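You operate a simulated robot arm through the tools that you are given. There is no shell and no other tool.

You are at the controls of a simulated robot arm. One attempt, no reset.

TASK
Wheel the crosshead down to the 10 cm mark, clamp the yellow test strip and zero.
Fine: guard shut while you turn the jog wheel, and shut again before you zero.
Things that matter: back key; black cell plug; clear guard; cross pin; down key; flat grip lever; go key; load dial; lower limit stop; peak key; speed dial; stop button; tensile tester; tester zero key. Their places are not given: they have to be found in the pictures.

It is judged by the outcome, as a careful person would: the job done as asked, and still so three seconds after it is handed in. It fails if anything else is knocked over, pushed out of place, dropped, spilled or broken.

THE ROBOT
A 7-joint arm with a three-finger gripper, fixed in place. Base frame: the origin is at the foot of the arm, x ahead of it, y to its left, z up. Readings come in m, rad, newtons and seconds.
Its first joint turns from -2.897 to 2.897 rad. Payload 2.69 kg.
Tool frame: the origin (TCP) lies between the finger pads and is the grasp point; the fingertips stand 0.03 m ahead of it; z points along the fingers, y is the line along which they close. The gripper opens to 0.128 m. The gripper's body begins 0.117 m behind the TCP.
Orientation is told as [roll, pitch, yaw] about the base's x, y, z axes, in that order, counted from this pose: with the fingers straight down and closing along the base's y, the tool's x points along the base's -x, its y along +y and its z along -z.

THE INTERFACE
- The arm moves only by the tool jog_arm. Its argument "motion" is one flat list of numbers, 7 for each row, row after row: the shift along the base's x, y, z in m, then the turn, a rotation vector about the base's x, y, z in degrees, then the finger opening in m, from 0 to 0.128. In form: [tx, ty, tz, rx, ry, rz, hand, tx, ty, tz, rx, ry, rz, hand, ...]. A call has 1 to 20 rows; each row is the pose to reach, as a shift and turn from the pose commanded when the call began. Each row takes 0.2 s and may step no farther than 0.05 m and 0.15 rad from the row before; otherwise, or with a gripper value out of range, the whole call is refused. Where a pose cannot be reached the arm comes as near as it can. A force on the tool above 50 N (or 10 N above the force at the start of the call, whichever is more), or a blocked arm, ends the call early, and 0.2 s more pass. The fingers move at their own pace and stop on an object; they squeeze with about 27 N. The grip force told is the motor's: it shows also when the fingers shut on nothing. Time passes only in rows, and 0.2 s behind the last, so rows that repeat a pose let the fingers close. The reply holds the time, the measured pose of the TCP, the force on the tool along the base axes, the opening and the grip force, in the units named above and with some noise, with the torque about the TCP (base axes, N m) and any sound that the robot's microphone picked up.
- Cameras (640 x 400 px; columns grow to the right, rows downward): "scene" is fixed at [0.0504, 0.5001, 1.7727]; the picture's right is [-0.13, -0.99, 0.00], its down [-0.71, 0.09, -0.70] and it looks along [0.69, -0.09, -0.71] (base axes); focal length 331 px, centre (320, 200). "wrist" rides on the gripper at [0.058, 0.054, -0.131] in the tool frame; the picture's right is [-0.68, 0.74, 0.00], its down [-0.62, -0.57, -0.55] and it looks along [-0.40, -0.37, 0.84] (tool axes); focal length 234 px, centre (320, 200).
- snapshot(camera): a new picture of that camera. No time passes.
- lift_body(by): slides the trunk up (or, below 0, down) by that many m; the arm rides with it, the base frame stays. It gives what a move gives, with no picture.
- point_at(camera, pixels): for up to 12 pixels [column, row] of the newest picture of that camera ("zoom" is the newest enlarged one), the place [x, y, z] in the base frame of the surface seen there, good to about 0.002 m. No time passes.
- zoom(camera, box): a new picture of the part [left, top, right, bottom] of that camera's present view, enlarged. No time passes.
- finish_job(): hands the job in; it is judged then, once.

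Unless the task says otherwise, let go and move clear before handing in.

The tools are called after "Emit:" as name(argument=value, ...) on one line, values as JSON. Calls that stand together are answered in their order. jog_arm: Moves the arm, as the interface text tells. Its arguments: {"type":"object","properties":{"motion":{"type":"array","items":{"type":"number"}}},"required":["motion"]} The other tools are called the same way: lift_body (by) slides the trunk up or down; snapshot (camera) takes a picture; point_at (camera, pixels) gives the place of the surface under pixels of a picture; zoom (camera, box) takes an enlarged picture of a part of a camera's view; finish_job () hands the job in.

At the start:

```text
time: 0.0
position: [0.692, 0.0329, 1.3545]
ee_rot: [0.0, 0.0, 0.002]
ft_force: [-0.4, -0.2, 0.0]
wrist_torque: [0.02, 0.0, -0.01]
gripper_width: 0.1281
gripper_force: 0.1
trunk travel left (down, up): [-0.175, 0.175]
```

scene: 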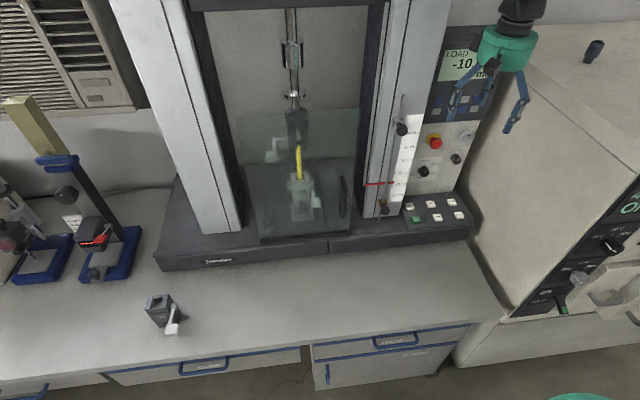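
wrist: 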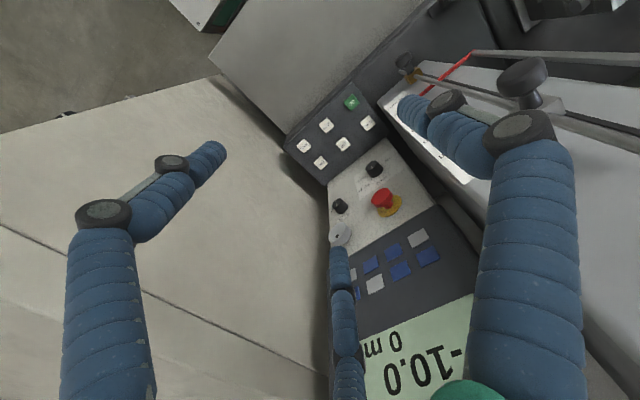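

The scene shows a tensile tester with a guard around (300,170), a yellow strip at (298,160), a scale with a red pointer at (380,184) and a control panel at (440,140). I'll zoom into these parts before moving.

Emit:
zoom(camera="scene", box=[220, 0, 380, 100])

Emit:
zoom(camera="scene", box=[220, 90, 380, 250])

Emit:
zoom(camera="scene", box=[350, 100, 480, 240])

Emit:
zoom(camera="scene", box=[400, 20, 540, 120])

```text
4.00 times, centred on (300, 50) of scene
```

zoom: 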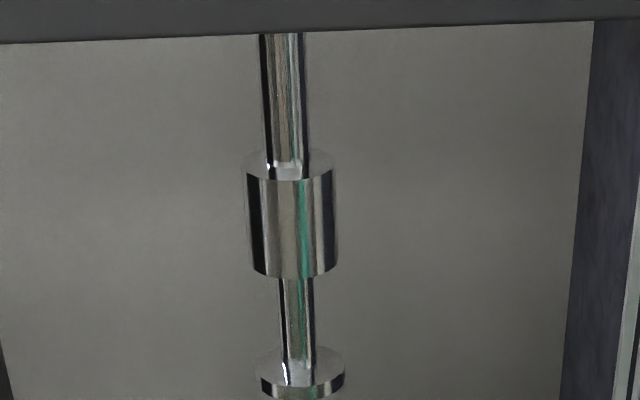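

```text
2.50 times, centred on (300, 170) of scene
```

zoom: 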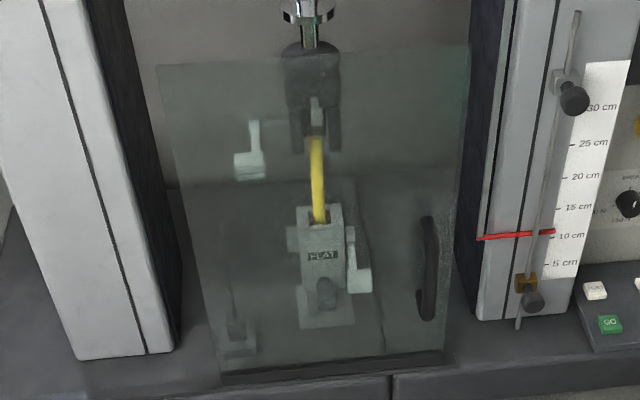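

```text
2.86 times, centred on (415, 170) of scene
```

zoom: 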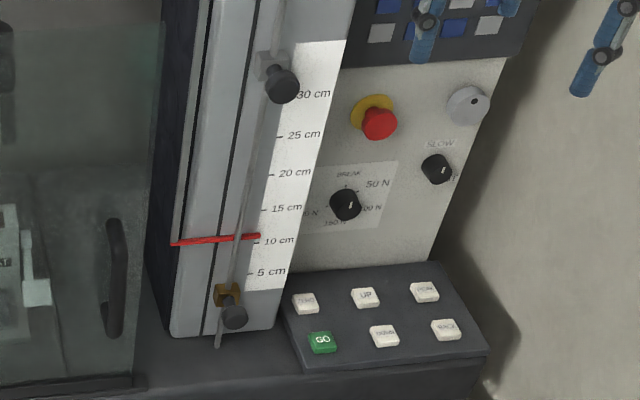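

```text
4.00 times, centred on (470, 70) of scene
```

zoom: 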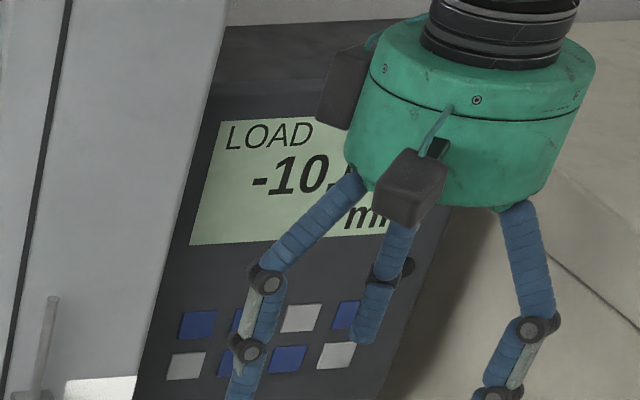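

The red pointer at (380,184) looks slightly above the 10 cm mark. I'll zoom in harder on the scale and panel and measure positions.

Emit:
zoom(camera="scene", box=[364, 160, 428, 200])

Emit:
zoom(camera="scene", box=[400, 120, 480, 170])

Emit:
zoom(camera="scene", box=[270, 130, 350, 225])

Emit:
zoom(camera="scene", box=[395, 190, 475, 240])

Emit:
point_at(camera="scene", pixels=[[380, 184], [408, 132], [384, 210], [468, 135], [456, 159], [423, 171], [435, 142], [415, 219], [300, 230], [298, 160], [302, 210], [343, 195]])

Emit:
zoom(camera="wrist", box=[280, 80, 440, 300])

```text
10.00 times, centred on (396, 180) of scene
```

zoom: 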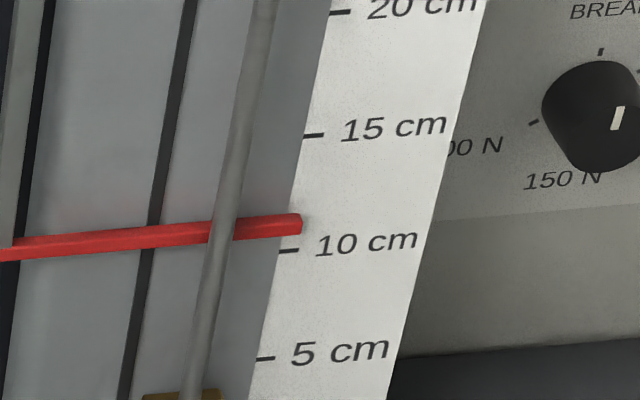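

```text
8.00 times, centred on (440, 145) of scene
```

zoom: 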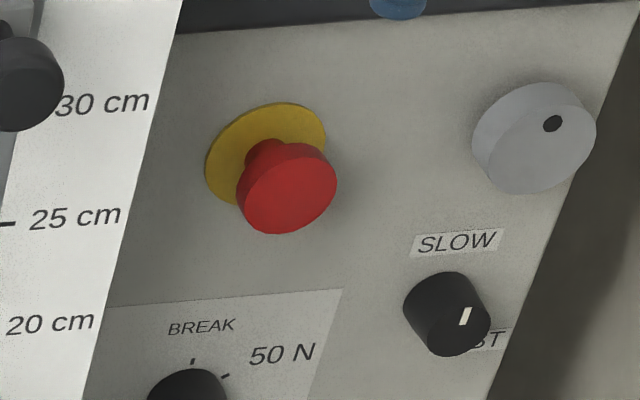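

```text
4.21 times, centred on (310, 178) of scene
```

zoom: 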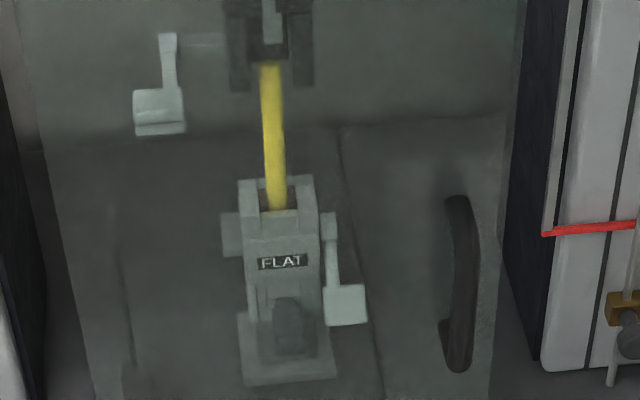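

```text
8.00 times, centred on (435, 215) of scene
```

zoom: 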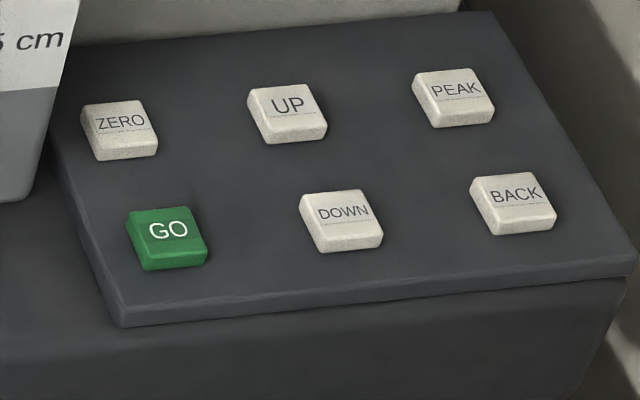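

```text
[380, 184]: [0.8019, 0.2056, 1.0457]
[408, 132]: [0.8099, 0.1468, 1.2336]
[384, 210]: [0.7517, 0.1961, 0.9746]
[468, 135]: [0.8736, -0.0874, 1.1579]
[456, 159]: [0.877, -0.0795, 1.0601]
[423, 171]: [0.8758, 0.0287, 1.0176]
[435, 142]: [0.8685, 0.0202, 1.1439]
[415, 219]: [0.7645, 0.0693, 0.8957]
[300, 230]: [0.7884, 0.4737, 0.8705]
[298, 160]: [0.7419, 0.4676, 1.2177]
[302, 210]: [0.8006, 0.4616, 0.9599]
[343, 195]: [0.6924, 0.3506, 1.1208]
```

```text
1.82 times, centred on (360, 190) of wrist
```

zoom: 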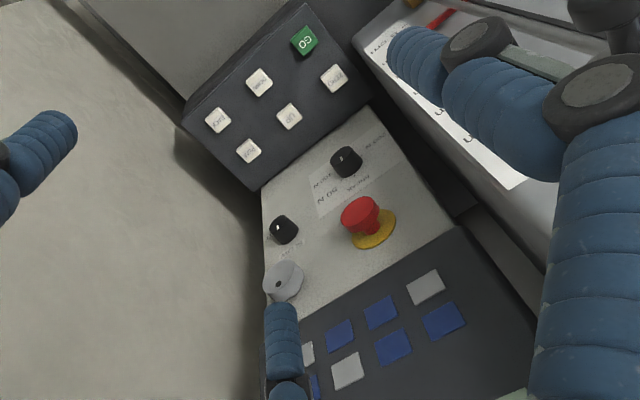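

The pointer tip sits just above the 10 cm mark at about (394,182). The jog wheel is probably the grey disc at (468,135). Next I'll measure the scale marks, wheel, guard and keys precisely, and look at the dark object at (594,48).

Emit:
point_at(camera="scene", pixels=[[392.9, 185.1], [390.5, 195.8], [395.3, 173.5], [393.5, 182.4], [366, 185], [462, 137], [472, 132], [460, 132], [468, 143], [478, 125], [445, 122], [445, 180]])

Emit:
point_at(camera="scene", pixels=[[242, 120], [355, 115], [350, 225], [262, 232], [345, 180], [341, 215], [343, 240], [275, 150], [313, 203], [317, 202], [302, 192], [296, 115]])

Emit:
point_at(camera="scene", pixels=[[410.1, 206], [471, 60], [408, 100], [416, 219], [437, 217.5], [459, 215.5], [452, 202], [431, 204], [300, 300], [594, 48], [160, 310], [210, 245]])

Emit:
zoom(camera="scene", box=[540, 20, 640, 90])

Emit:
zoom(camera="scene", box=[0, 80, 240, 340])

```text
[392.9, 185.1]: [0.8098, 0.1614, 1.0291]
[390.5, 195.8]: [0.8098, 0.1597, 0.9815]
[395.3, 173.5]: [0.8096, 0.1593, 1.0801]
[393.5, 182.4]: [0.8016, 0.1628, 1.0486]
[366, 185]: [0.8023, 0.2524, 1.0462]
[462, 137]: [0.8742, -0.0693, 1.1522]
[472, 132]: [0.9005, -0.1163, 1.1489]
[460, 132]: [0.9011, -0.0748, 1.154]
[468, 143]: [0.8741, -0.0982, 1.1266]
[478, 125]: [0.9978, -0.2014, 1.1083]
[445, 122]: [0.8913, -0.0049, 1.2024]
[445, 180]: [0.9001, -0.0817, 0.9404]
```

```text
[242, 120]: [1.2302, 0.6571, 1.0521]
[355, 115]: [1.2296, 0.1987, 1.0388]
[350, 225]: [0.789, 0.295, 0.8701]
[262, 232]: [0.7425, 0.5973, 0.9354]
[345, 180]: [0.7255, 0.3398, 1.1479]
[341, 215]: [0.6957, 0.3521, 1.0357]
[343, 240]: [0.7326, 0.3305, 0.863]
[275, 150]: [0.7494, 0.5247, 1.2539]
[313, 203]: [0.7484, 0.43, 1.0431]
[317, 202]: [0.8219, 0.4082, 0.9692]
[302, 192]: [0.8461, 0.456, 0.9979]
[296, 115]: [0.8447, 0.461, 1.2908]
```

```text
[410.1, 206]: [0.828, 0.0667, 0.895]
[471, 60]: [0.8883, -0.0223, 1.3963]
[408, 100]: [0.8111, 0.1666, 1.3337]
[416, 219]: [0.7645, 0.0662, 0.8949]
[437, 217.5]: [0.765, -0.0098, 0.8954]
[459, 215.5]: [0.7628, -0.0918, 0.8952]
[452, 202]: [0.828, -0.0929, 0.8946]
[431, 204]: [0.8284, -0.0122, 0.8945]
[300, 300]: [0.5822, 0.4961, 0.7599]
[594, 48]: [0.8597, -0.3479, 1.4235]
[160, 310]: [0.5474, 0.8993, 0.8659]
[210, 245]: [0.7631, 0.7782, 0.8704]
```

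```text
5.71 times, centred on (590, 55) of scene
```

zoom: 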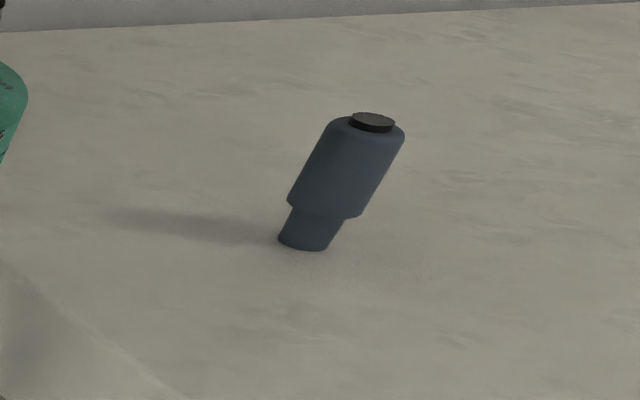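

```text
1.54 times, centred on (120, 210) of scene
```

zoom: 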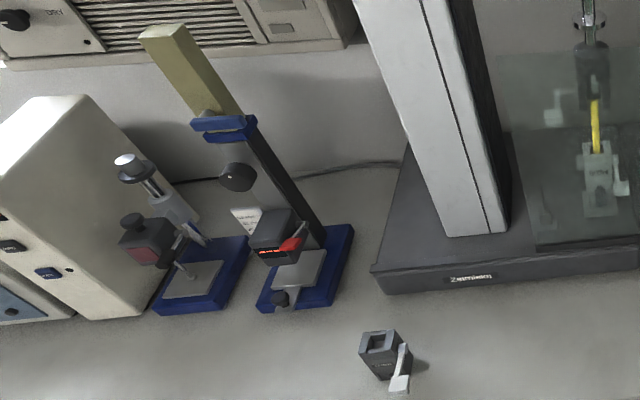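

The pointer reads z≈1.047 against the 10 cm mark at z≈1.029, so it has to come down about 1.7 cm. I'll turn the tool to point at the panel (+x) and stop in front of the jog wheel near (0.874, -0.088, 1.15).

Emit:
jog_arm(motion=[0.0, -0.01, -0.017, 0, -7.5, 0, 0.08, 0.0, -0.02, -0.034, 0, -15, 0, 0.08, 0.0, -0.03, -0.051, 0, -22.5, 0, 0.08, 0, -0.04, -0.068, 0, -30, 0, 0.08, 0, -0.05, -0.085, 0, -37.5, 0, 0.08, 0, -0.06, -0.102, 0, -45, 0, 0.08, 0, -0.07, -0.119, 0, -52.5, 0, 0.08, 0, -0.08, -0.136, 0, -60, 0, 0.08, 0, -0.09, -0.153, 0, -67.5, 0, 0.08, 0, -0.1, -0.17, 0, -75, 0, 0.08, 0, -0.11, -0.187, 0, -82.5, 0, 0.08, 0, -0.121, -0.2045, 0, -90, 0, 0.08])

Emit:
snapshot(camera="scene")

Emit:
snapshot(camera="wrist")

```text
time: 2.6
position: [0.6904, -0.0882, 1.1516]
ee_rot: [-1.755, -1.568, 1.763]
ft_force: [-1.5, -2.2, 1.2]
wrist_torque: [0.04, 0.11, 0.11]
gripper_width: 0.0798
gripper_force: 0.0
out of reach, approached as far as the arm can: row 8, 9, 10
trunk travel left (down, up): [-0.175, 0.175]
```

```text
taken
```

scene: 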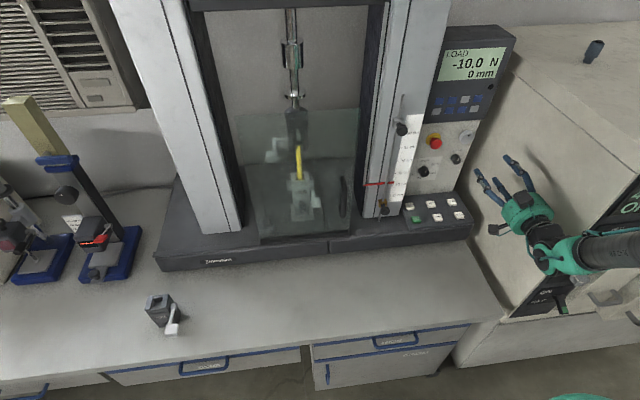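

```text
taken
```

wrist: 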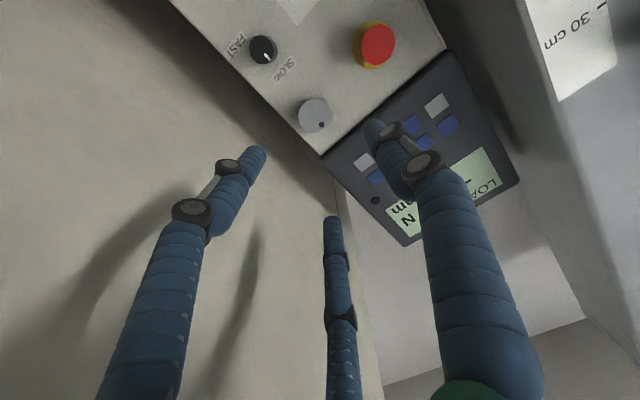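

The hand now points at the panel, and the display reads LOAD -10.0 N, 0 mm. I'll zoom on the wheel at (467,137) to fix its centre and size, and check where the cabinet is.

Emit:
zoom(camera="wrist", box=[220, 10, 400, 160])

Emit:
zoom(camera="scene", box=[448, 122, 488, 147])

Emit:
point_at(camera="scene", pixels=[[490, 140], [480, 160], [500, 100], [490, 240], [510, 300], [530, 90], [560, 120], [600, 160]])

Emit:
point_at(camera="wrist", pixels=[[300, 115], [327, 105], [314, 130], [310, 101], [322, 124], [262, 50], [377, 45], [325, 175], [440, 60], [250, 200]])

```text
2.67 times, centred on (310, 85) of wrist
```

zoom: 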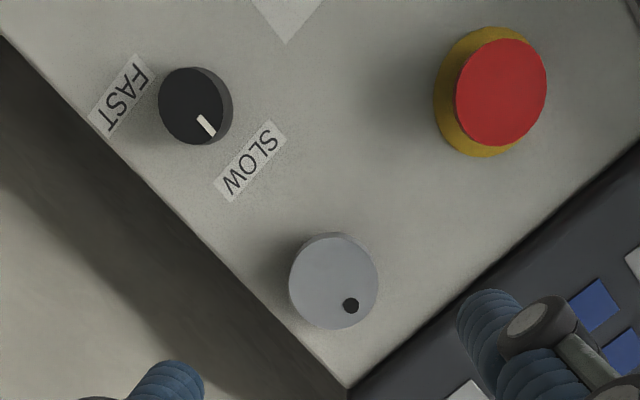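

```text
16.00 times, centred on (468, 134) of scene
```

zoom: 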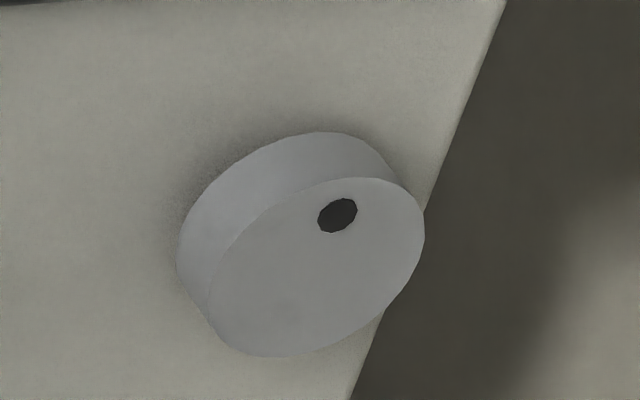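

```text
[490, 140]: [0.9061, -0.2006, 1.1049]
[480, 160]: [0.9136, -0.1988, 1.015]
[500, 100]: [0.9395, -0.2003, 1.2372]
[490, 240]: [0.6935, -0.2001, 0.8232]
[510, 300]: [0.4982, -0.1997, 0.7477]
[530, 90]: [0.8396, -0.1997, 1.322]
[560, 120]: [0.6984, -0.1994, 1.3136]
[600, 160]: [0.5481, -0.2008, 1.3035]
```

```text
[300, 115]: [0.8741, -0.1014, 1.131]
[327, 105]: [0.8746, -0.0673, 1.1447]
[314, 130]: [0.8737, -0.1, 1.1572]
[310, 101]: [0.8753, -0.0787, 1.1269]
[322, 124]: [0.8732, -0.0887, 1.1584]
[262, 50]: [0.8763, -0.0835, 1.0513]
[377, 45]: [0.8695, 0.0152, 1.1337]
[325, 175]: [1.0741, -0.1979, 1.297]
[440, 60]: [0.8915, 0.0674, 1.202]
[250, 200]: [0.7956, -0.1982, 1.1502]
```

The wheel centre is about (0.874, -0.087, 1.142) with radius ≈0.021, and the cabinet wall is at y=-0.2. I'll move in to straddle the wheel and then check.

Emit:
jog_arm(motion=[0.03, 0.001, -0.008, 0, 0, 0, 0.08, 0.06, 0.001, -0.008, 0, 0, 0, 0.08, 0.09, 0.001, -0.008, 0, 0, 0, 0.08, 0.12, 0.001, -0.008, 0, 0, 0, 0.08])

Emit:
snapshot(camera="wrist")

Emit:
snapshot(camera="scene")

```text
time: 3.6
position: [0.8111, -0.1016, 1.1415]
ee_rot: [0.075, -1.565, -0.058]
ft_force: [0.8, 0.1, -2.1]
wrist_torque: [0.0, -0.26, -0.02]
gripper_width: 0.0801
gripper_force: 0.0
out of reach, approached as far as the arm can: row 1, 2, 3, 4
trunk travel left (down, up): [-0.175, 0.175]
```

```text
taken
```

wrist: 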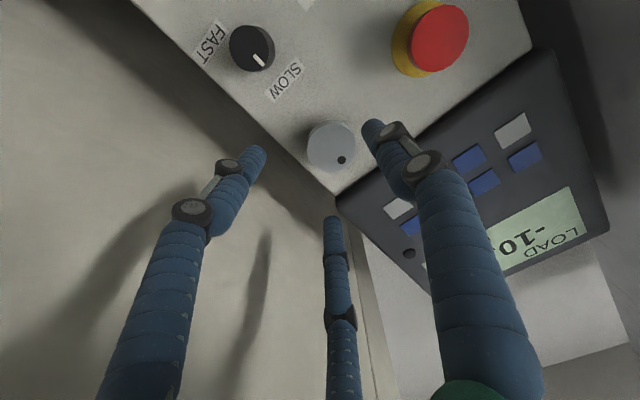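

```text
taken
```

scene: 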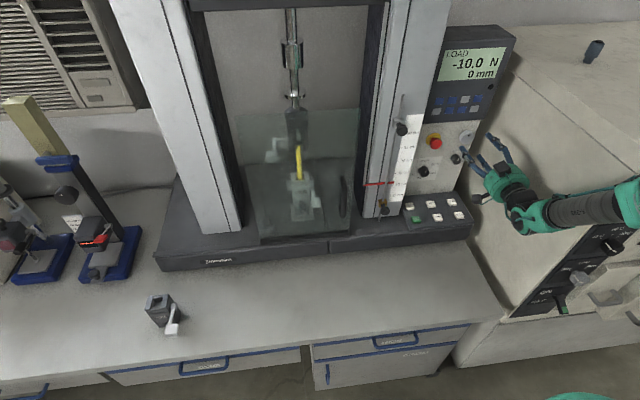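

The arm reports it was out of reach and y drifted to -0.10, though there's no contact force. I'll check where the arm links and elbow are.

Emit:
point_at(camera="scene", pixels=[[505, 190], [525, 220], [545, 215], [570, 210], [600, 205], [630, 200], [485, 165], [470, 155], [475, 198], [505, 150], [515, 170]])

Emit:
jog_arm(motion=[0, 0.0, 0.0, 0, 0, 0, 0.08])

```text
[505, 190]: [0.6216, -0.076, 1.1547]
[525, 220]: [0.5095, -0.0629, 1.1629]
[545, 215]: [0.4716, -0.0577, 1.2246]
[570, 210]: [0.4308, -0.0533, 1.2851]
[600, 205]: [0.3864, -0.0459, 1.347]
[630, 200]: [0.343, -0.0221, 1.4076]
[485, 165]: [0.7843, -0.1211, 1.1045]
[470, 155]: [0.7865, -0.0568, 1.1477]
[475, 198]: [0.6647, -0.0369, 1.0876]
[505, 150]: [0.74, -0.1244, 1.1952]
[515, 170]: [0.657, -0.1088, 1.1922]
```

```text
time: 4.0
position: [0.8094, -0.1018, 1.1458]
ee_rot: [-0.102, -1.568, 0.118]
ft_force: [-0.5, 0.2, 0.9]
wrist_torque: [-0.01, 0.03, 0.02]
gripper_width: 0.0798
gripper_force: 0.2
trunk travel left (down, up): [-0.175, 0.175]
```

It's now settled at (0.809, -0.102, 1.146). I'll try a small +y correction to see whether it's reachable.

Emit:
jog_arm(motion=[0, 0.0075, -0.002, 0, 0, 0, 0.08, 0, 0.015, -0.004, 0, 0, 0, 0.08, 0, 0.015, -0.004, 0, 0, 0, 0.08])

```text
time: 4.8
position: [0.8072, -0.0999, 1.1385]
ee_rot: [0.009, -1.568, 0.012]
ft_force: [-0.1, 0.3, 0.4]
wrist_torque: [-0.01, 0.02, 0.01]
gripper_width: 0.0799
gripper_force: 0.0
out of reach, approached as far as the arm can: row 1, 2, 3
trunk travel left (down, up): [-0.175, 0.175]
```

A joint limit is stopping the +y move. I'll back off and lower the trunk so the forearm lies flatter, then raise the tool back up.

Emit:
jog_arm(motion=[-0.04, 0.0, 0, 0, 0, 0, 0.08, -0.08, 0.0, 0.0, 0, 0, 0, 0.08, -0.12, 0.0, 0.0, 0, 0, 0, 0.08])

Emit:
lift_body(by=-0.12)

Emit:
snapshot(camera="scene")

```text
time: 5.6
position: [0.6878, -0.1003, 1.1398]
ee_rot: [-3.054, -1.568, 3.058]
ft_force: [-0.5, -0.3, -0.1]
wrist_torque: [-0.03, -0.02, -0.01]
gripper_width: 0.0803
gripper_force: 0.0
trunk travel left (down, up): [-0.175, 0.175]
```

```text
time: 7.1
position: [0.6891, -0.1009, 1.0192]
ee_rot: [-2.763, -1.569, 2.762]
ft_force: [0.9, -1.1, 0.2]
wrist_torque: [0.0, 0.03, -0.03]
gripper_width: 0.08
gripper_force: 0.0
trunk travel left (down, up): [-0.055, 0.295]
```

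```text
taken
```

scene: 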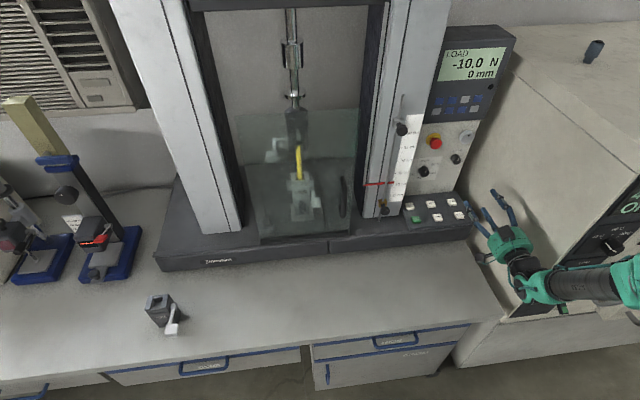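

The trunk is 0.12 m lower with the TCP at (0.689, -0.101, 1.019). I'll raise the tool to wheel height, still backed off, and move y to -0.087.

Emit:
jog_arm(motion=[0, 0.003, 0.03, 0, 0, 0, 0.08, 0, 0.007, 0.06, 0, 0, 0, 0.08, 0, 0.01, 0.09, 0, 0, 0, 0.08, 0, 0.0139, 0.1225, 0, 0, 0, 0.08, 0.04, 0.0139, 0.1225, 0, 0, 0, 0.08, 0.08, 0.0139, 0.1225, 0, 0, 0, 0.08, 0.12, 0.0139, 0.1225, 0, 0, 0, 0.08])

Emit:
snapshot(camera="scene")

```text
time: 8.7
position: [0.8086, -0.085, 1.1409]
ee_rot: [0.032, -1.568, -0.023]
ft_force: [-0.4, 0.5, 0.1]
wrist_torque: [0.02, 0.0, -0.01]
gripper_width: 0.0799
gripper_force: 0.1
trunk travel left (down, up): [-0.055, 0.295]
```

```text
taken
```

scene: 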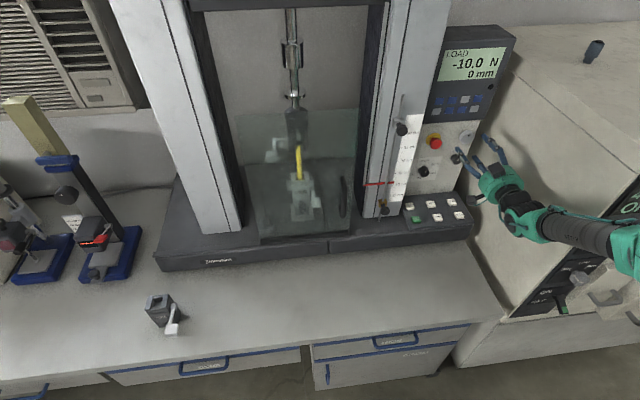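

That's reached without the limit. Now I'll advance to straddle the wheel rim and look before closing.

Emit:
jog_arm(motion=[0.026, -0.001, 0.0005, 0, 0, 0, 0.08, 0.051, -0.002, 0.001, 0, 0, 0, 0.08])

Emit:
zoom(camera="scene", box=[430, 110, 530, 190])

Emit:
snapshot(camera="wrist")

```text
time: 9.3
position: [0.8583, -0.0897, 1.1438]
ee_rot: [0.073, -1.568, -0.062]
ft_force: [1.3, -0.2, 0.9]
wrist_torque: [0.0, 0.05, -0.03]
gripper_width: 0.0799
gripper_force: 0.0
trunk travel left (down, up): [-0.055, 0.295]
```

```text
5.00 times, centred on (480, 150) of scene
```

zoom: 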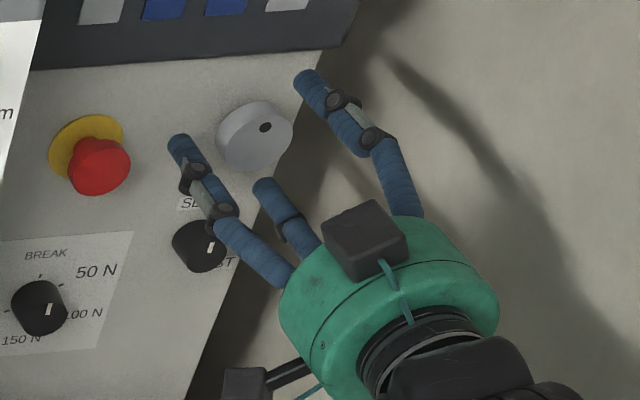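

```text
taken
```

wrist: 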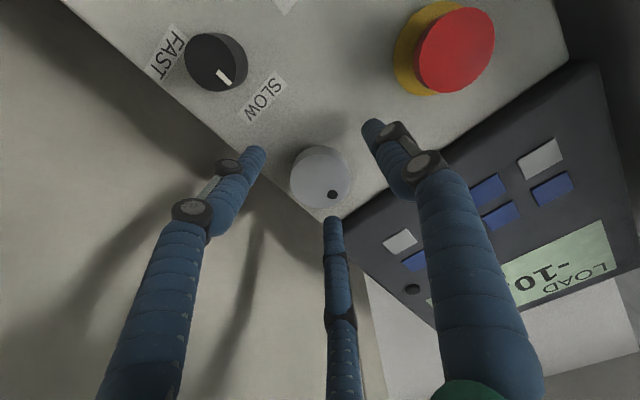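

The two fingers straddle the wheel. I'll check where the third visible finger's tip is before closing.

Emit:
point_at(camera="zoom", pixels=[[265, 185], [285, 215], [180, 145], [303, 80], [340, 100], [190, 180]])

Emit:
point_at(camera="wrist", pixels=[[333, 222], [335, 260], [370, 125], [257, 155], [320, 178], [333, 194], [293, 175], [348, 170]])

```text
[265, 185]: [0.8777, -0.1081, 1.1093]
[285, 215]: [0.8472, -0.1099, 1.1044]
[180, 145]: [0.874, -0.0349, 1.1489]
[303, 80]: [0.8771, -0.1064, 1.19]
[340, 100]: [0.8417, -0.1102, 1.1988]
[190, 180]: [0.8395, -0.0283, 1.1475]
```

```text
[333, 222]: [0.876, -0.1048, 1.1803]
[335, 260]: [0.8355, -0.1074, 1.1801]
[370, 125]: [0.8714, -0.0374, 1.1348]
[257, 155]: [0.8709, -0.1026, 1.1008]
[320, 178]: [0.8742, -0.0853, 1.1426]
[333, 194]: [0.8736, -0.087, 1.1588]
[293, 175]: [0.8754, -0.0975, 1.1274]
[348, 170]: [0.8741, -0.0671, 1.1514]
```

The fingers surround the wheel without contact. I'll close on the rim.

Emit:
jog_arm(motion=[0.002, 0.0, 0.0, 0, 0, 0, 0.05, 0.002, 0.0, 0.0, 0, 0, 0, 0.03, 0.002, 0.0, 0.0, 0, 0, 0, 0.03])

Emit:
snapshot(camera="wrist")

Emit:
zoom(camera="scene", box=[364, 100, 524, 200])

```text
time: 10.1
position: [0.8609, -0.0901, 1.1456]
ee_rot: [2.04, -1.571, -2.03]
ft_force: [0.4, -9.9, 8.4]
wrist_torque: [0.02, -0.25, -0.49]
gripper_width: 0.0437
gripper_force: 9.5
trunk travel left (down, up): [-0.055, 0.295]
```

```text
taken
```

wrist: 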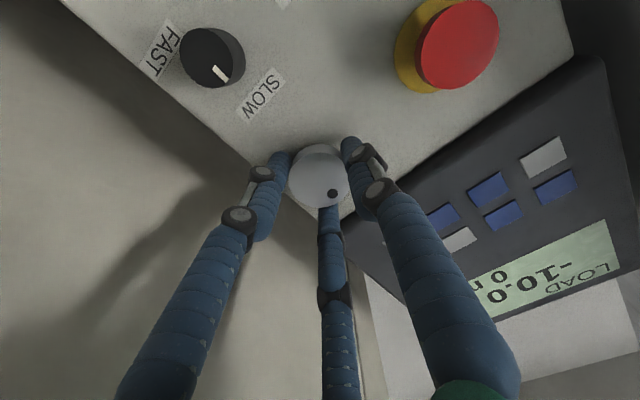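

```text
4.00 times, centred on (444, 150) of scene
```

zoom: 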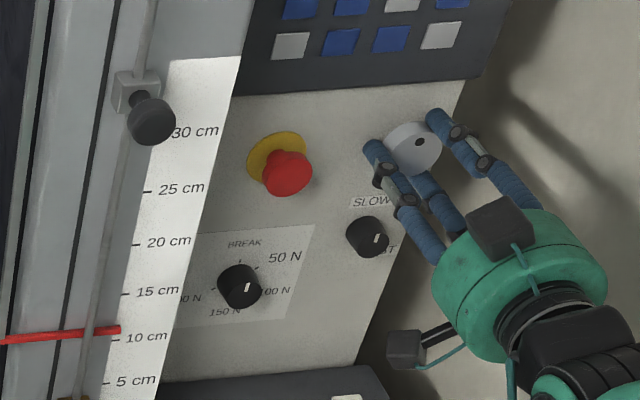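

The grip holds the rim (width 0.0437). I'll turn a small amount about +x (clockwise as seen from the front) and watch the pointer.

Emit:
jog_arm(motion=[0.0, 0.0, 0.0, 6, 0, 0, 0.03, 0.0, 0.0, 0.0, 12, 0, 0, 0.03, 0, 0.0, 0.0, 18, 0, 0, 0.03, 0, 0, 0, 24, 0, 0, 0.03])

Emit:
zoom(camera="scene", box=[364, 100, 524, 200])

Emit:
snapshot(camera="wrist")

Emit:
zoom(camera="scene", box=[364, 160, 428, 200])

```text
time: 11.1
position: [0.8601, -0.0898, 1.1431]
ee_rot: [1.567, -1.148, -1.557]
ft_force: [6.3, -20.1, 12.7]
wrist_torque: [0.05, -0.4, -0.41]
gripper_width: 0.0458
gripper_force: 11.5
trunk travel left (down, up): [-0.055, 0.295]
```

```text
4.00 times, centred on (444, 150) of scene
```

zoom: 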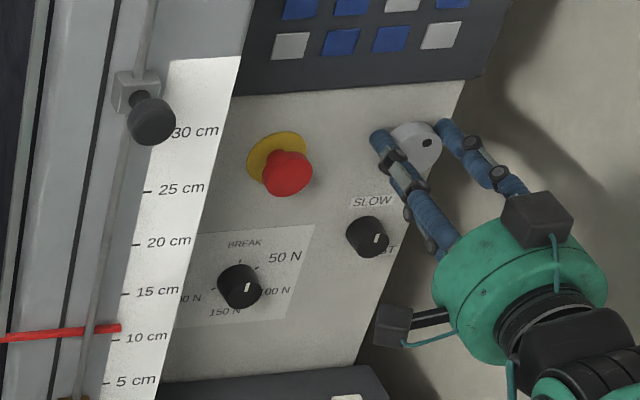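

```text
taken
```

wrist: 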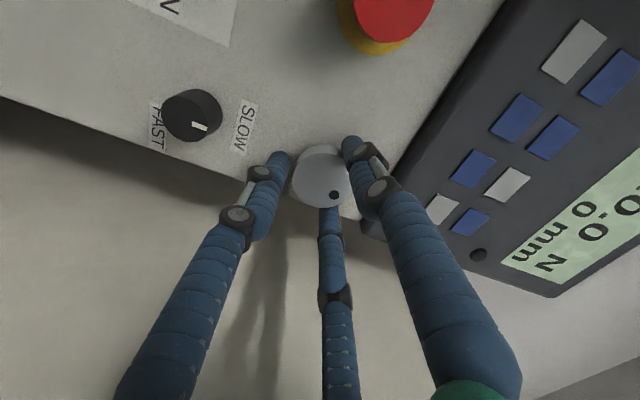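

```text
10.00 times, centred on (396, 180) of scene
```

zoom: 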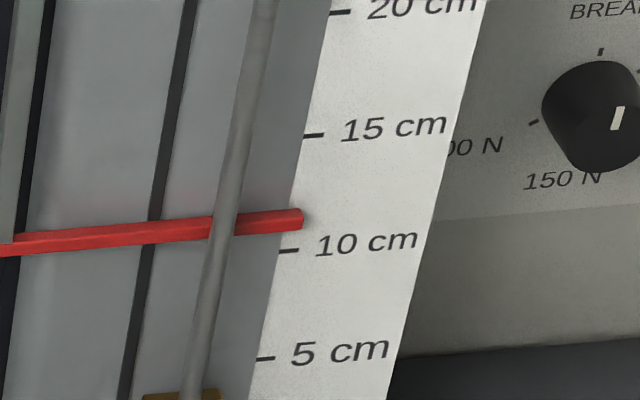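

Clockwise turning moved the pointer up slightly, about 2 mm for 24°, so down is counter-clockwise. I'll turn the other way and shift the centre slightly to relieve the side force.

Emit:
jog_arm(motion=[0.0, -0.002, 0.001, -8, 0, 0, 0.03, 0.0, -0.003, 0.002, -16, 0, 0, 0.03, 0, -0.003, 0.002, -24, 0, 0, 0.03, 0, -0.003, 0.002, -32, 0, 0, 0.03, 0, -0.003, 0.002, -40, 0, 0, 0.03, 0, -0.003, 0.002, -48, 0, 0, 0.03])

Emit:
zoom(camera="scene", box=[364, 100, 524, 200])

Emit:
snapshot(camera="wrist")

Emit:
zoom(camera="scene", box=[364, 160, 428, 200])

```text
time: 12.4
position: [0.863, -0.0903, 1.1447]
ee_rot: [-1.381, -1.413, 1.413]
ft_force: [-5.5, 7.5, -1.8]
wrist_torque: [-0.01, -0.57, 0.67]
gripper_width: 0.0431
gripper_force: 44.7
out of reach, approached as far as the arm can: row 4, 5, 6
trunk travel left (down, up): [-0.055, 0.295]
stopped in row 6: the force on the tool passed its limit at 77 N (the readings are from after the stop); the commanded pose is now the measured one
```

```text
4.00 times, centred on (444, 150) of scene
```

zoom: 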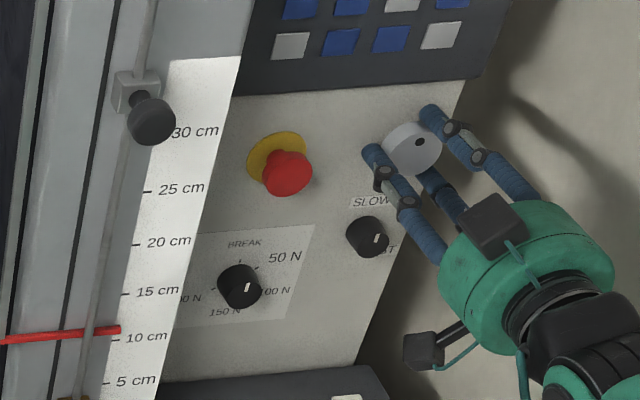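

```text
taken
```

wrist: 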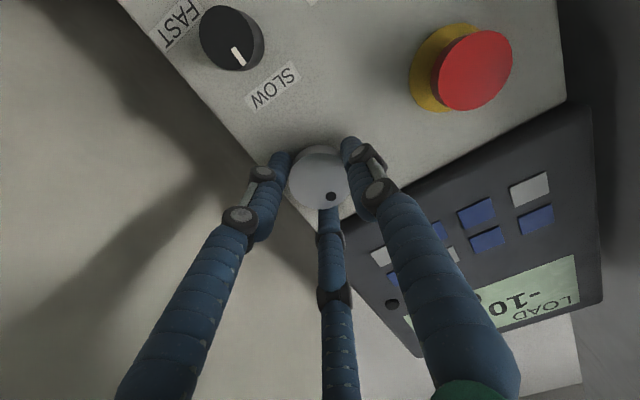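

```text
10.00 times, centred on (396, 180) of scene
```

zoom: 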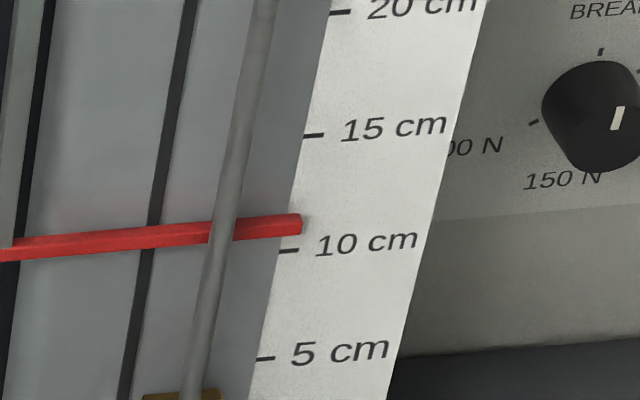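

Rolling further negative hits a joint limit near the original roll, so I'll ratchet. That means opening, backing off a little, rolling +120° freely, re-gripping and then turning counter-clockwise.

Emit:
jog_arm(motion=[0.0, 0, 0, 0, 0, 0, 0.06, 0.0, 0, 0, 0, 0, 0, 0.06, -0.035, 0, 0, 0, 0, 0, 0.06, -0.035, 0, 0, 8, 0, 0, 0.06, -0.035, 0, 0, 16, 0, 0, 0.06, -0.035, 0, 0, 24, 0, 0, 0.06, -0.035, 0, 0, 32, 0, 0, 0.06, -0.035, 0, 0, 40, 0, 0, 0.06, -0.035, 0, 0, 48, 0, 0, 0.06, -0.035, 0, 0, 56, 0, 0, 0.06, -0.035, 0, 0, 64, 0, 0, 0.06, -0.035, 0, 0, 72, 0, 0, 0.06, -0.035, 0, 0, 80, 0, 0, 0.06, -0.035, 0, 0, 88, 0, 0, 0.06, -0.035, 0, 0, 96, 0, 0, 0.06, -0.035, 0, 0, 104, 0, 0, 0.06, -0.035, 0, 0, 112, 0, 0, 0.06, -0.035, 0, 0, 120, 0, 0, 0.06])

Emit:
snapshot(camera="scene")

Emit:
snapshot(camera="wrist")

Emit:
zoom(camera="scene", box=[364, 160, 428, 200])

```text
time: 16.2
position: [0.8275, -0.0923, 1.1445]
ee_rot: [1.613, 0.369, -1.542]
ft_force: [-0.7, 0.1, -0.5]
wrist_torque: [0.01, -0.01, 0.03]
gripper_width: 0.06
gripper_force: 0.1
trunk travel left (down, up): [-0.055, 0.295]
```

```text
taken
```

scene: 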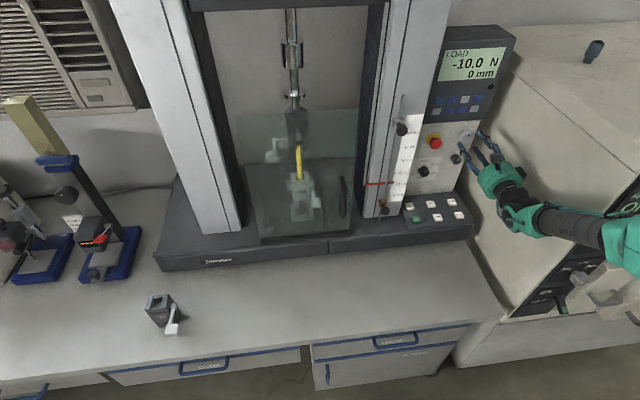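

```text
taken
```

wrist: 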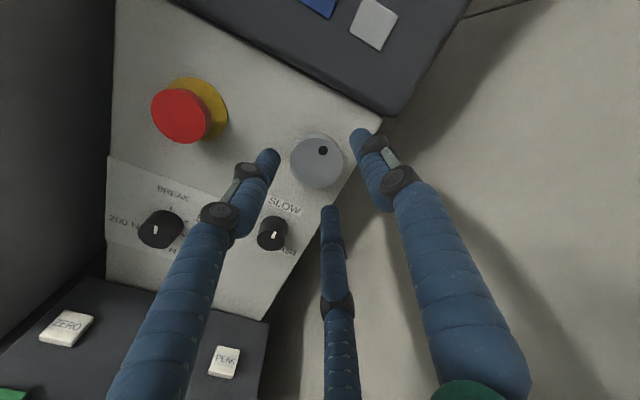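

```text
10.00 times, centred on (396, 180) of scene
```

zoom: 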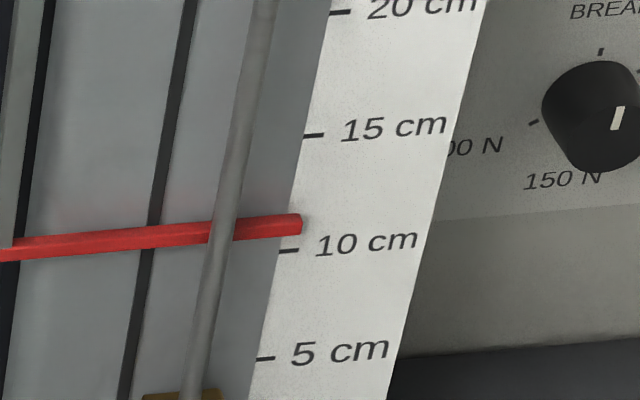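

The roll is free at +120°. I'll add another +80° so a single stroke covers more of the turn.

Emit:
jog_arm(motion=[0, 0.002, 0, 8, 0, 0, 0.06, 0, 0.002, 0, 16, 0, 0, 0.06, 0, 0.002, 0, 24, 0, 0, 0.06, 0, 0.002, 0, 32, 0, 0, 0.06, 0, 0.002, 0, 40, 0, 0, 0.06, 0, 0.002, 0, 48, 0, 0, 0.06, 0, 0.002, 0, 56, 0, 0, 0.06, 0, 0.002, 0, 64, 0, 0, 0.06, 0, 0.002, 0, 72, 0, 0, 0.06, 0, 0.002, 0, 80, 0, 0, 0.06, 0, 0.002, 0, 80, 0, 0, 0.06])

Emit:
snapshot(camera="wrist")

Emit:
zoom(camera="scene", box=[430, 110, 530, 210])

```text
time: 18.6
position: [0.8264, -0.1075, 1.1501]
ee_rot: [-1.635, 1.374, 1.492]
ft_force: [-0.3, 0.5, -0.3]
wrist_torque: [0.01, 0.04, -0.04]
gripper_width: 0.0601
gripper_force: 0.1
out of reach, approached as far as the arm can: row 3, 4, 5, 6, 7, 8, 9, 10, 11
trunk travel left (down, up): [-0.055, 0.295]
```

```text
taken
```

wrist: 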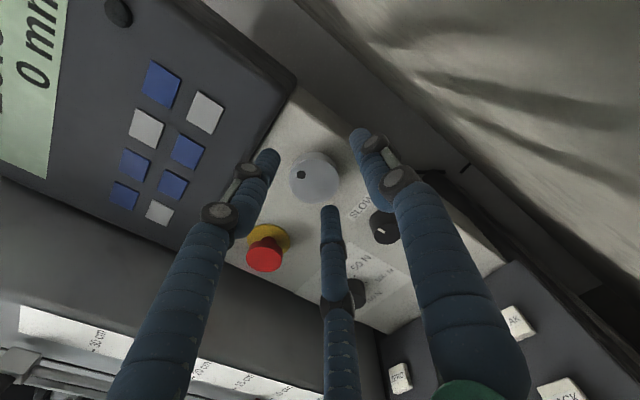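

```text
4.00 times, centred on (480, 160) of scene
```

zoom: 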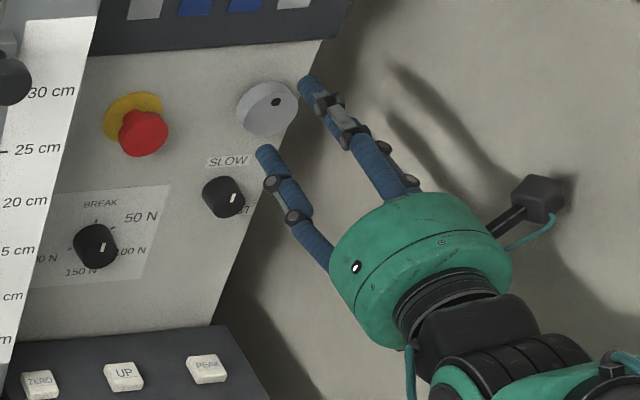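

Past about +140° it runs out of reach and drifts, so I'll come back to about +128° and recentre on the wheel axis.

Emit:
jog_arm(motion=[0, 0.003, -0.001, -8, 0, 0, 0.06, 0, 0.006, -0.002, -16, 0, 0, 0.06, 0, 0.009, -0.003, -24, 0, 0, 0.06, 0, 0.011, -0.004, -32, 0, 0, 0.06, 0, 0.013, -0.005, -40, 0, 0, 0.06, 0, 0.015, -0.006, -48, 0, 0, 0.06, 0, 0.017, -0.006, -56, 0, 0, 0.06, 0, 0.017, -0.006, -64, 0, 0, 0.06, 0, 0.017, -0.006, -72, 0, 0, 0.06, 0, 0.017, -0.006, -72, 0, 0, 0.06])

Emit:
snapshot(camera="wrist")

```text
time: 20.8
position: [0.8264, -0.0909, 1.1459]
ee_rot: [1.618, 0.505, -1.536]
ft_force: [-0.2, -0.7, -0.3]
wrist_torque: [-0.03, 0.02, 0.03]
gripper_width: 0.06
gripper_force: 0.1
out of reach, approached as far as the arm can: row 1, 2, 3, 4, 5, 6, 7
trunk travel left (down, up): [-0.055, 0.295]
```

```text
taken
```

wrist: 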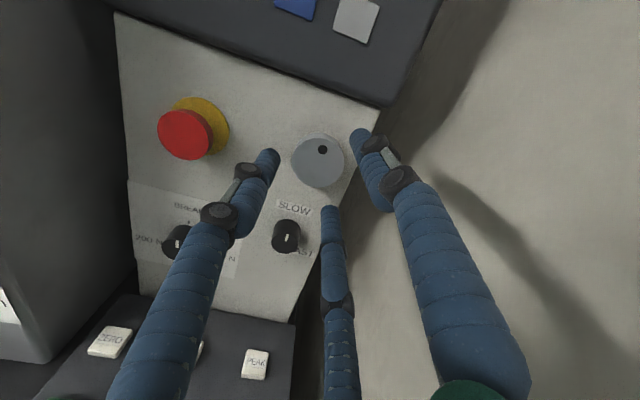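

It's settled back on axis at (0.826, -0.091, 1.146). I'll advance and grip the rim.

Emit:
jog_arm(motion=[0.018, 0.001, -0.001, 0, 0, 0, 0.06, 0.035, 0.001, -0.002, 0, 0, 0, 0.06, 0.035, 0.001, -0.002, 0, 0, 0, 0.04, 0.035, 0.001, -0.002, 0, 0, 0, 0.03, 0.035, 0.001, -0.002, 0, 0, 0, 0.03])

Emit:
snapshot(camera="wrist")

```text
time: 22.0
position: [0.8629, -0.0905, 1.1436]
ee_rot: [1.617, 0.504, -1.531]
ft_force: [6.2, 17.8, 1.8]
wrist_torque: [0.0, 0.09, 0.86]
gripper_width: 0.043
gripper_force: 45.4
trunk travel left (down, up): [-0.055, 0.295]
```

```text
taken
```

wrist: 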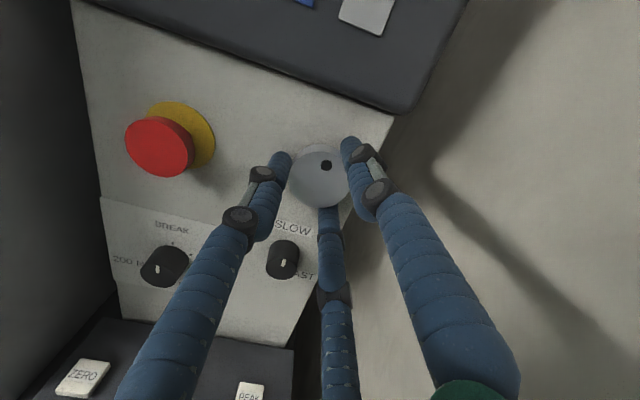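

It's gripped (0.043). Now I'll turn counter-clockwise 64° and check the pointer.

Emit:
jog_arm(motion=[0.0, 0.002, 0, -8, 0, 0, 0.03, 0.0, 0.002, 0, -16, 0, 0, 0.03, 0.0, 0.002, 0, -24, 0, 0, 0.03, 0.0, 0.002, 0, -32, 0, 0, 0.03, 0.0, 0.002, 0, -40, 0, 0, 0.03, 0.0, 0.002, 0, -48, 0, 0, 0.03, 0.0, 0.002, 0, -56, 0, 0, 0.03, 0.0, 0.002, 0, -64, 0, 0, 0.03])

Emit:
snapshot(camera="scene")

Emit:
zoom(camera="scene", box=[364, 160, 428, 200])

Emit:
snapshot(camera="wrist")

```text
time: 23.8
position: [0.8602, -0.0916, 1.143]
ee_rot: [1.59, -0.609, -1.543]
ft_force: [1.7, -36.0, 11.9]
wrist_torque: [0.02, 0.17, -1.26]
gripper_width: 0.0433
gripper_force: 45.0
trunk travel left (down, up): [-0.055, 0.295]
```

```text
taken
```

scene: 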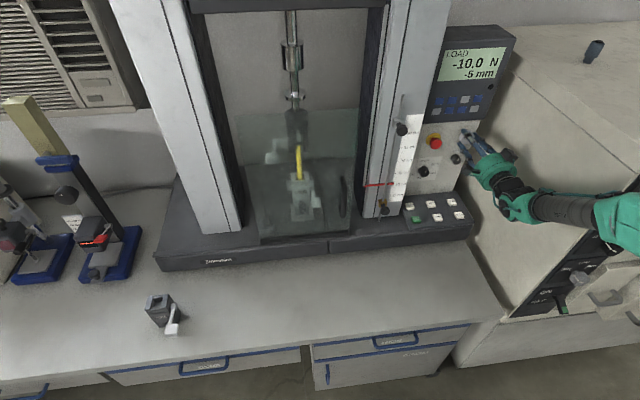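

```text
10.00 times, centred on (396, 180) of scene
```

zoom: 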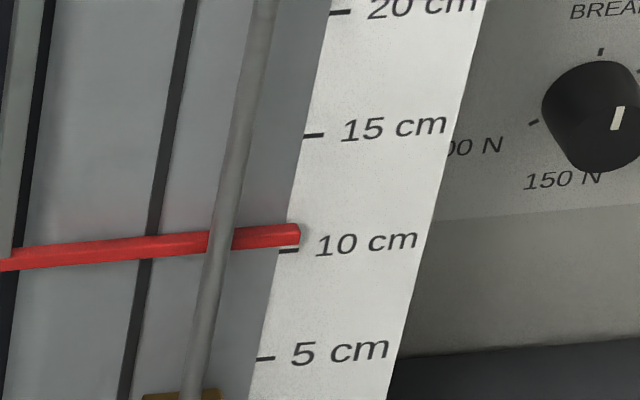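

```text
taken
```

wrist: 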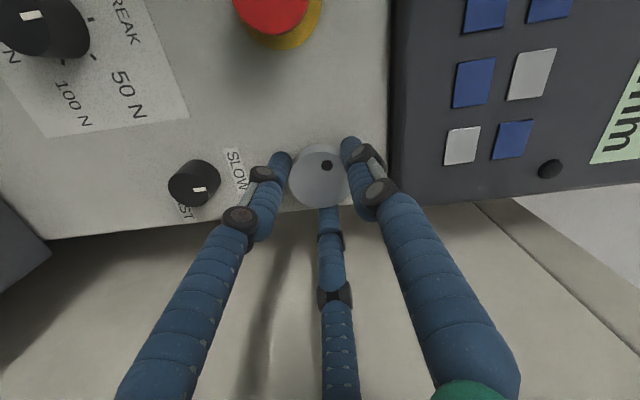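

The display now reads -5 mm for 64° and the pointer is moving down. I'll relieve the y force and keep turning another 48°.

Emit:
jog_arm(motion=[0.0, -0.003, 0.001, -6, 0, 0, 0.03, 0.0, -0.004, 0.001, -14, 0, 0, 0.03, 0.0, -0.004, 0.001, -22, 0, 0, 0.03, 0.0, -0.004, 0.001, -30, 0, 0, 0.03, 0.0, -0.004, 0.001, -38, 0, 0, 0.03, 0.0, -0.004, 0.001, -46, 0, 0, 0.03])

Emit:
snapshot(camera="scene")

Emit:
zoom(camera="scene", box=[364, 160, 428, 200])

```text
time: 25.2
position: [0.8626, -0.0907, 1.146]
ee_rot: [1.452, -1.413, -1.413]
ft_force: [4.9, 9.9, 11.4]
wrist_torque: [0.0, -0.28, 0.25]
gripper_width: 0.0434
gripper_force: 44.6
trunk travel left (down, up): [-0.055, 0.295]
```

```text
taken
```

scene: 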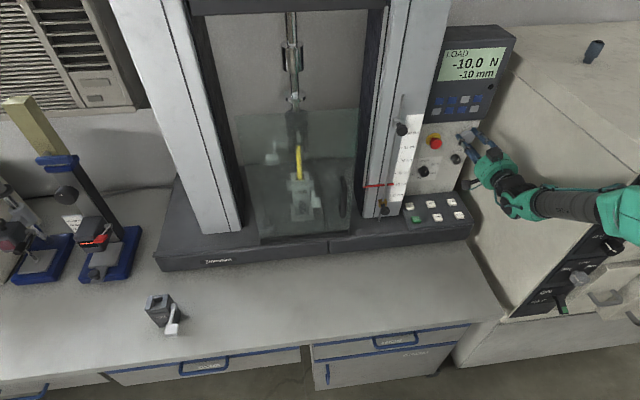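

```text
10.00 times, centred on (396, 180) of scene
```

zoom: 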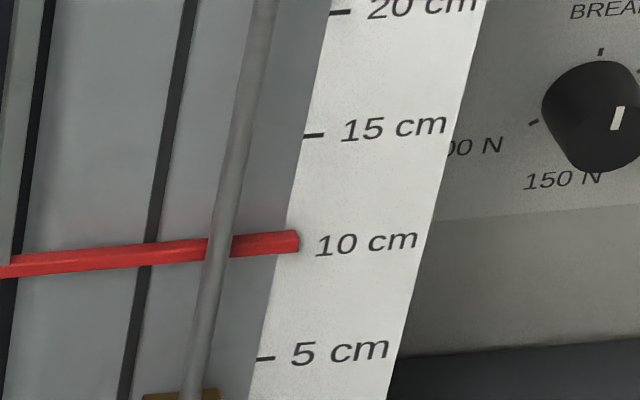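

The display reads -10 mm. The pointer looks level with the 10 cm mark, but it stands in front of the scale and the camera looks down on it, so I'll measure the true heights.

Emit:
zoom(camera="scene", box=[384, 165, 404, 200])

Emit:
point_at(camera="scene", pixels=[[393, 183.6], [393, 184.2], [390, 184.2], [390, 184.8], [375, 185.5], [375, 186], [392.5, 185.4], [392.4, 185.6], [390.5, 195.8], [395.3, 173.5], [398, 161], [400, 149]])

```text
11.43 times, centred on (394, 182) of scene
```

zoom: 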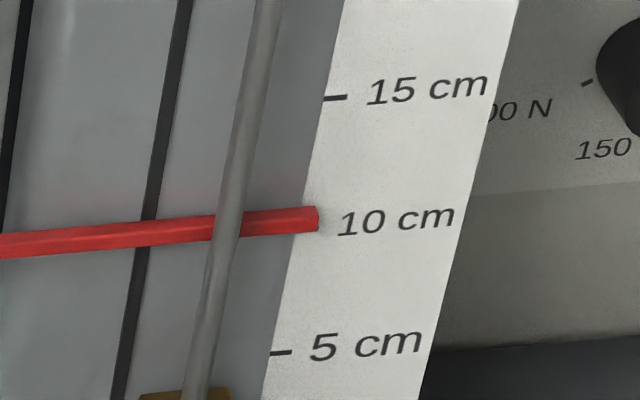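

```text
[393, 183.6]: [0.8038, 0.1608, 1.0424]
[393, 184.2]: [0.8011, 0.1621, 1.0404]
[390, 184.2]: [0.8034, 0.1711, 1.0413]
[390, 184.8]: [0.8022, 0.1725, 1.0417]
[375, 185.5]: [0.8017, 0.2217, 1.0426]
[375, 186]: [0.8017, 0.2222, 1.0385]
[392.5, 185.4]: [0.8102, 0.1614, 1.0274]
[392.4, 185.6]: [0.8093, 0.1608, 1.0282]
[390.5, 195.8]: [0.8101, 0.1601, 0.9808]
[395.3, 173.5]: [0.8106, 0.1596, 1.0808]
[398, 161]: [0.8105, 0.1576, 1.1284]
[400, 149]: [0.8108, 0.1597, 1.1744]
```

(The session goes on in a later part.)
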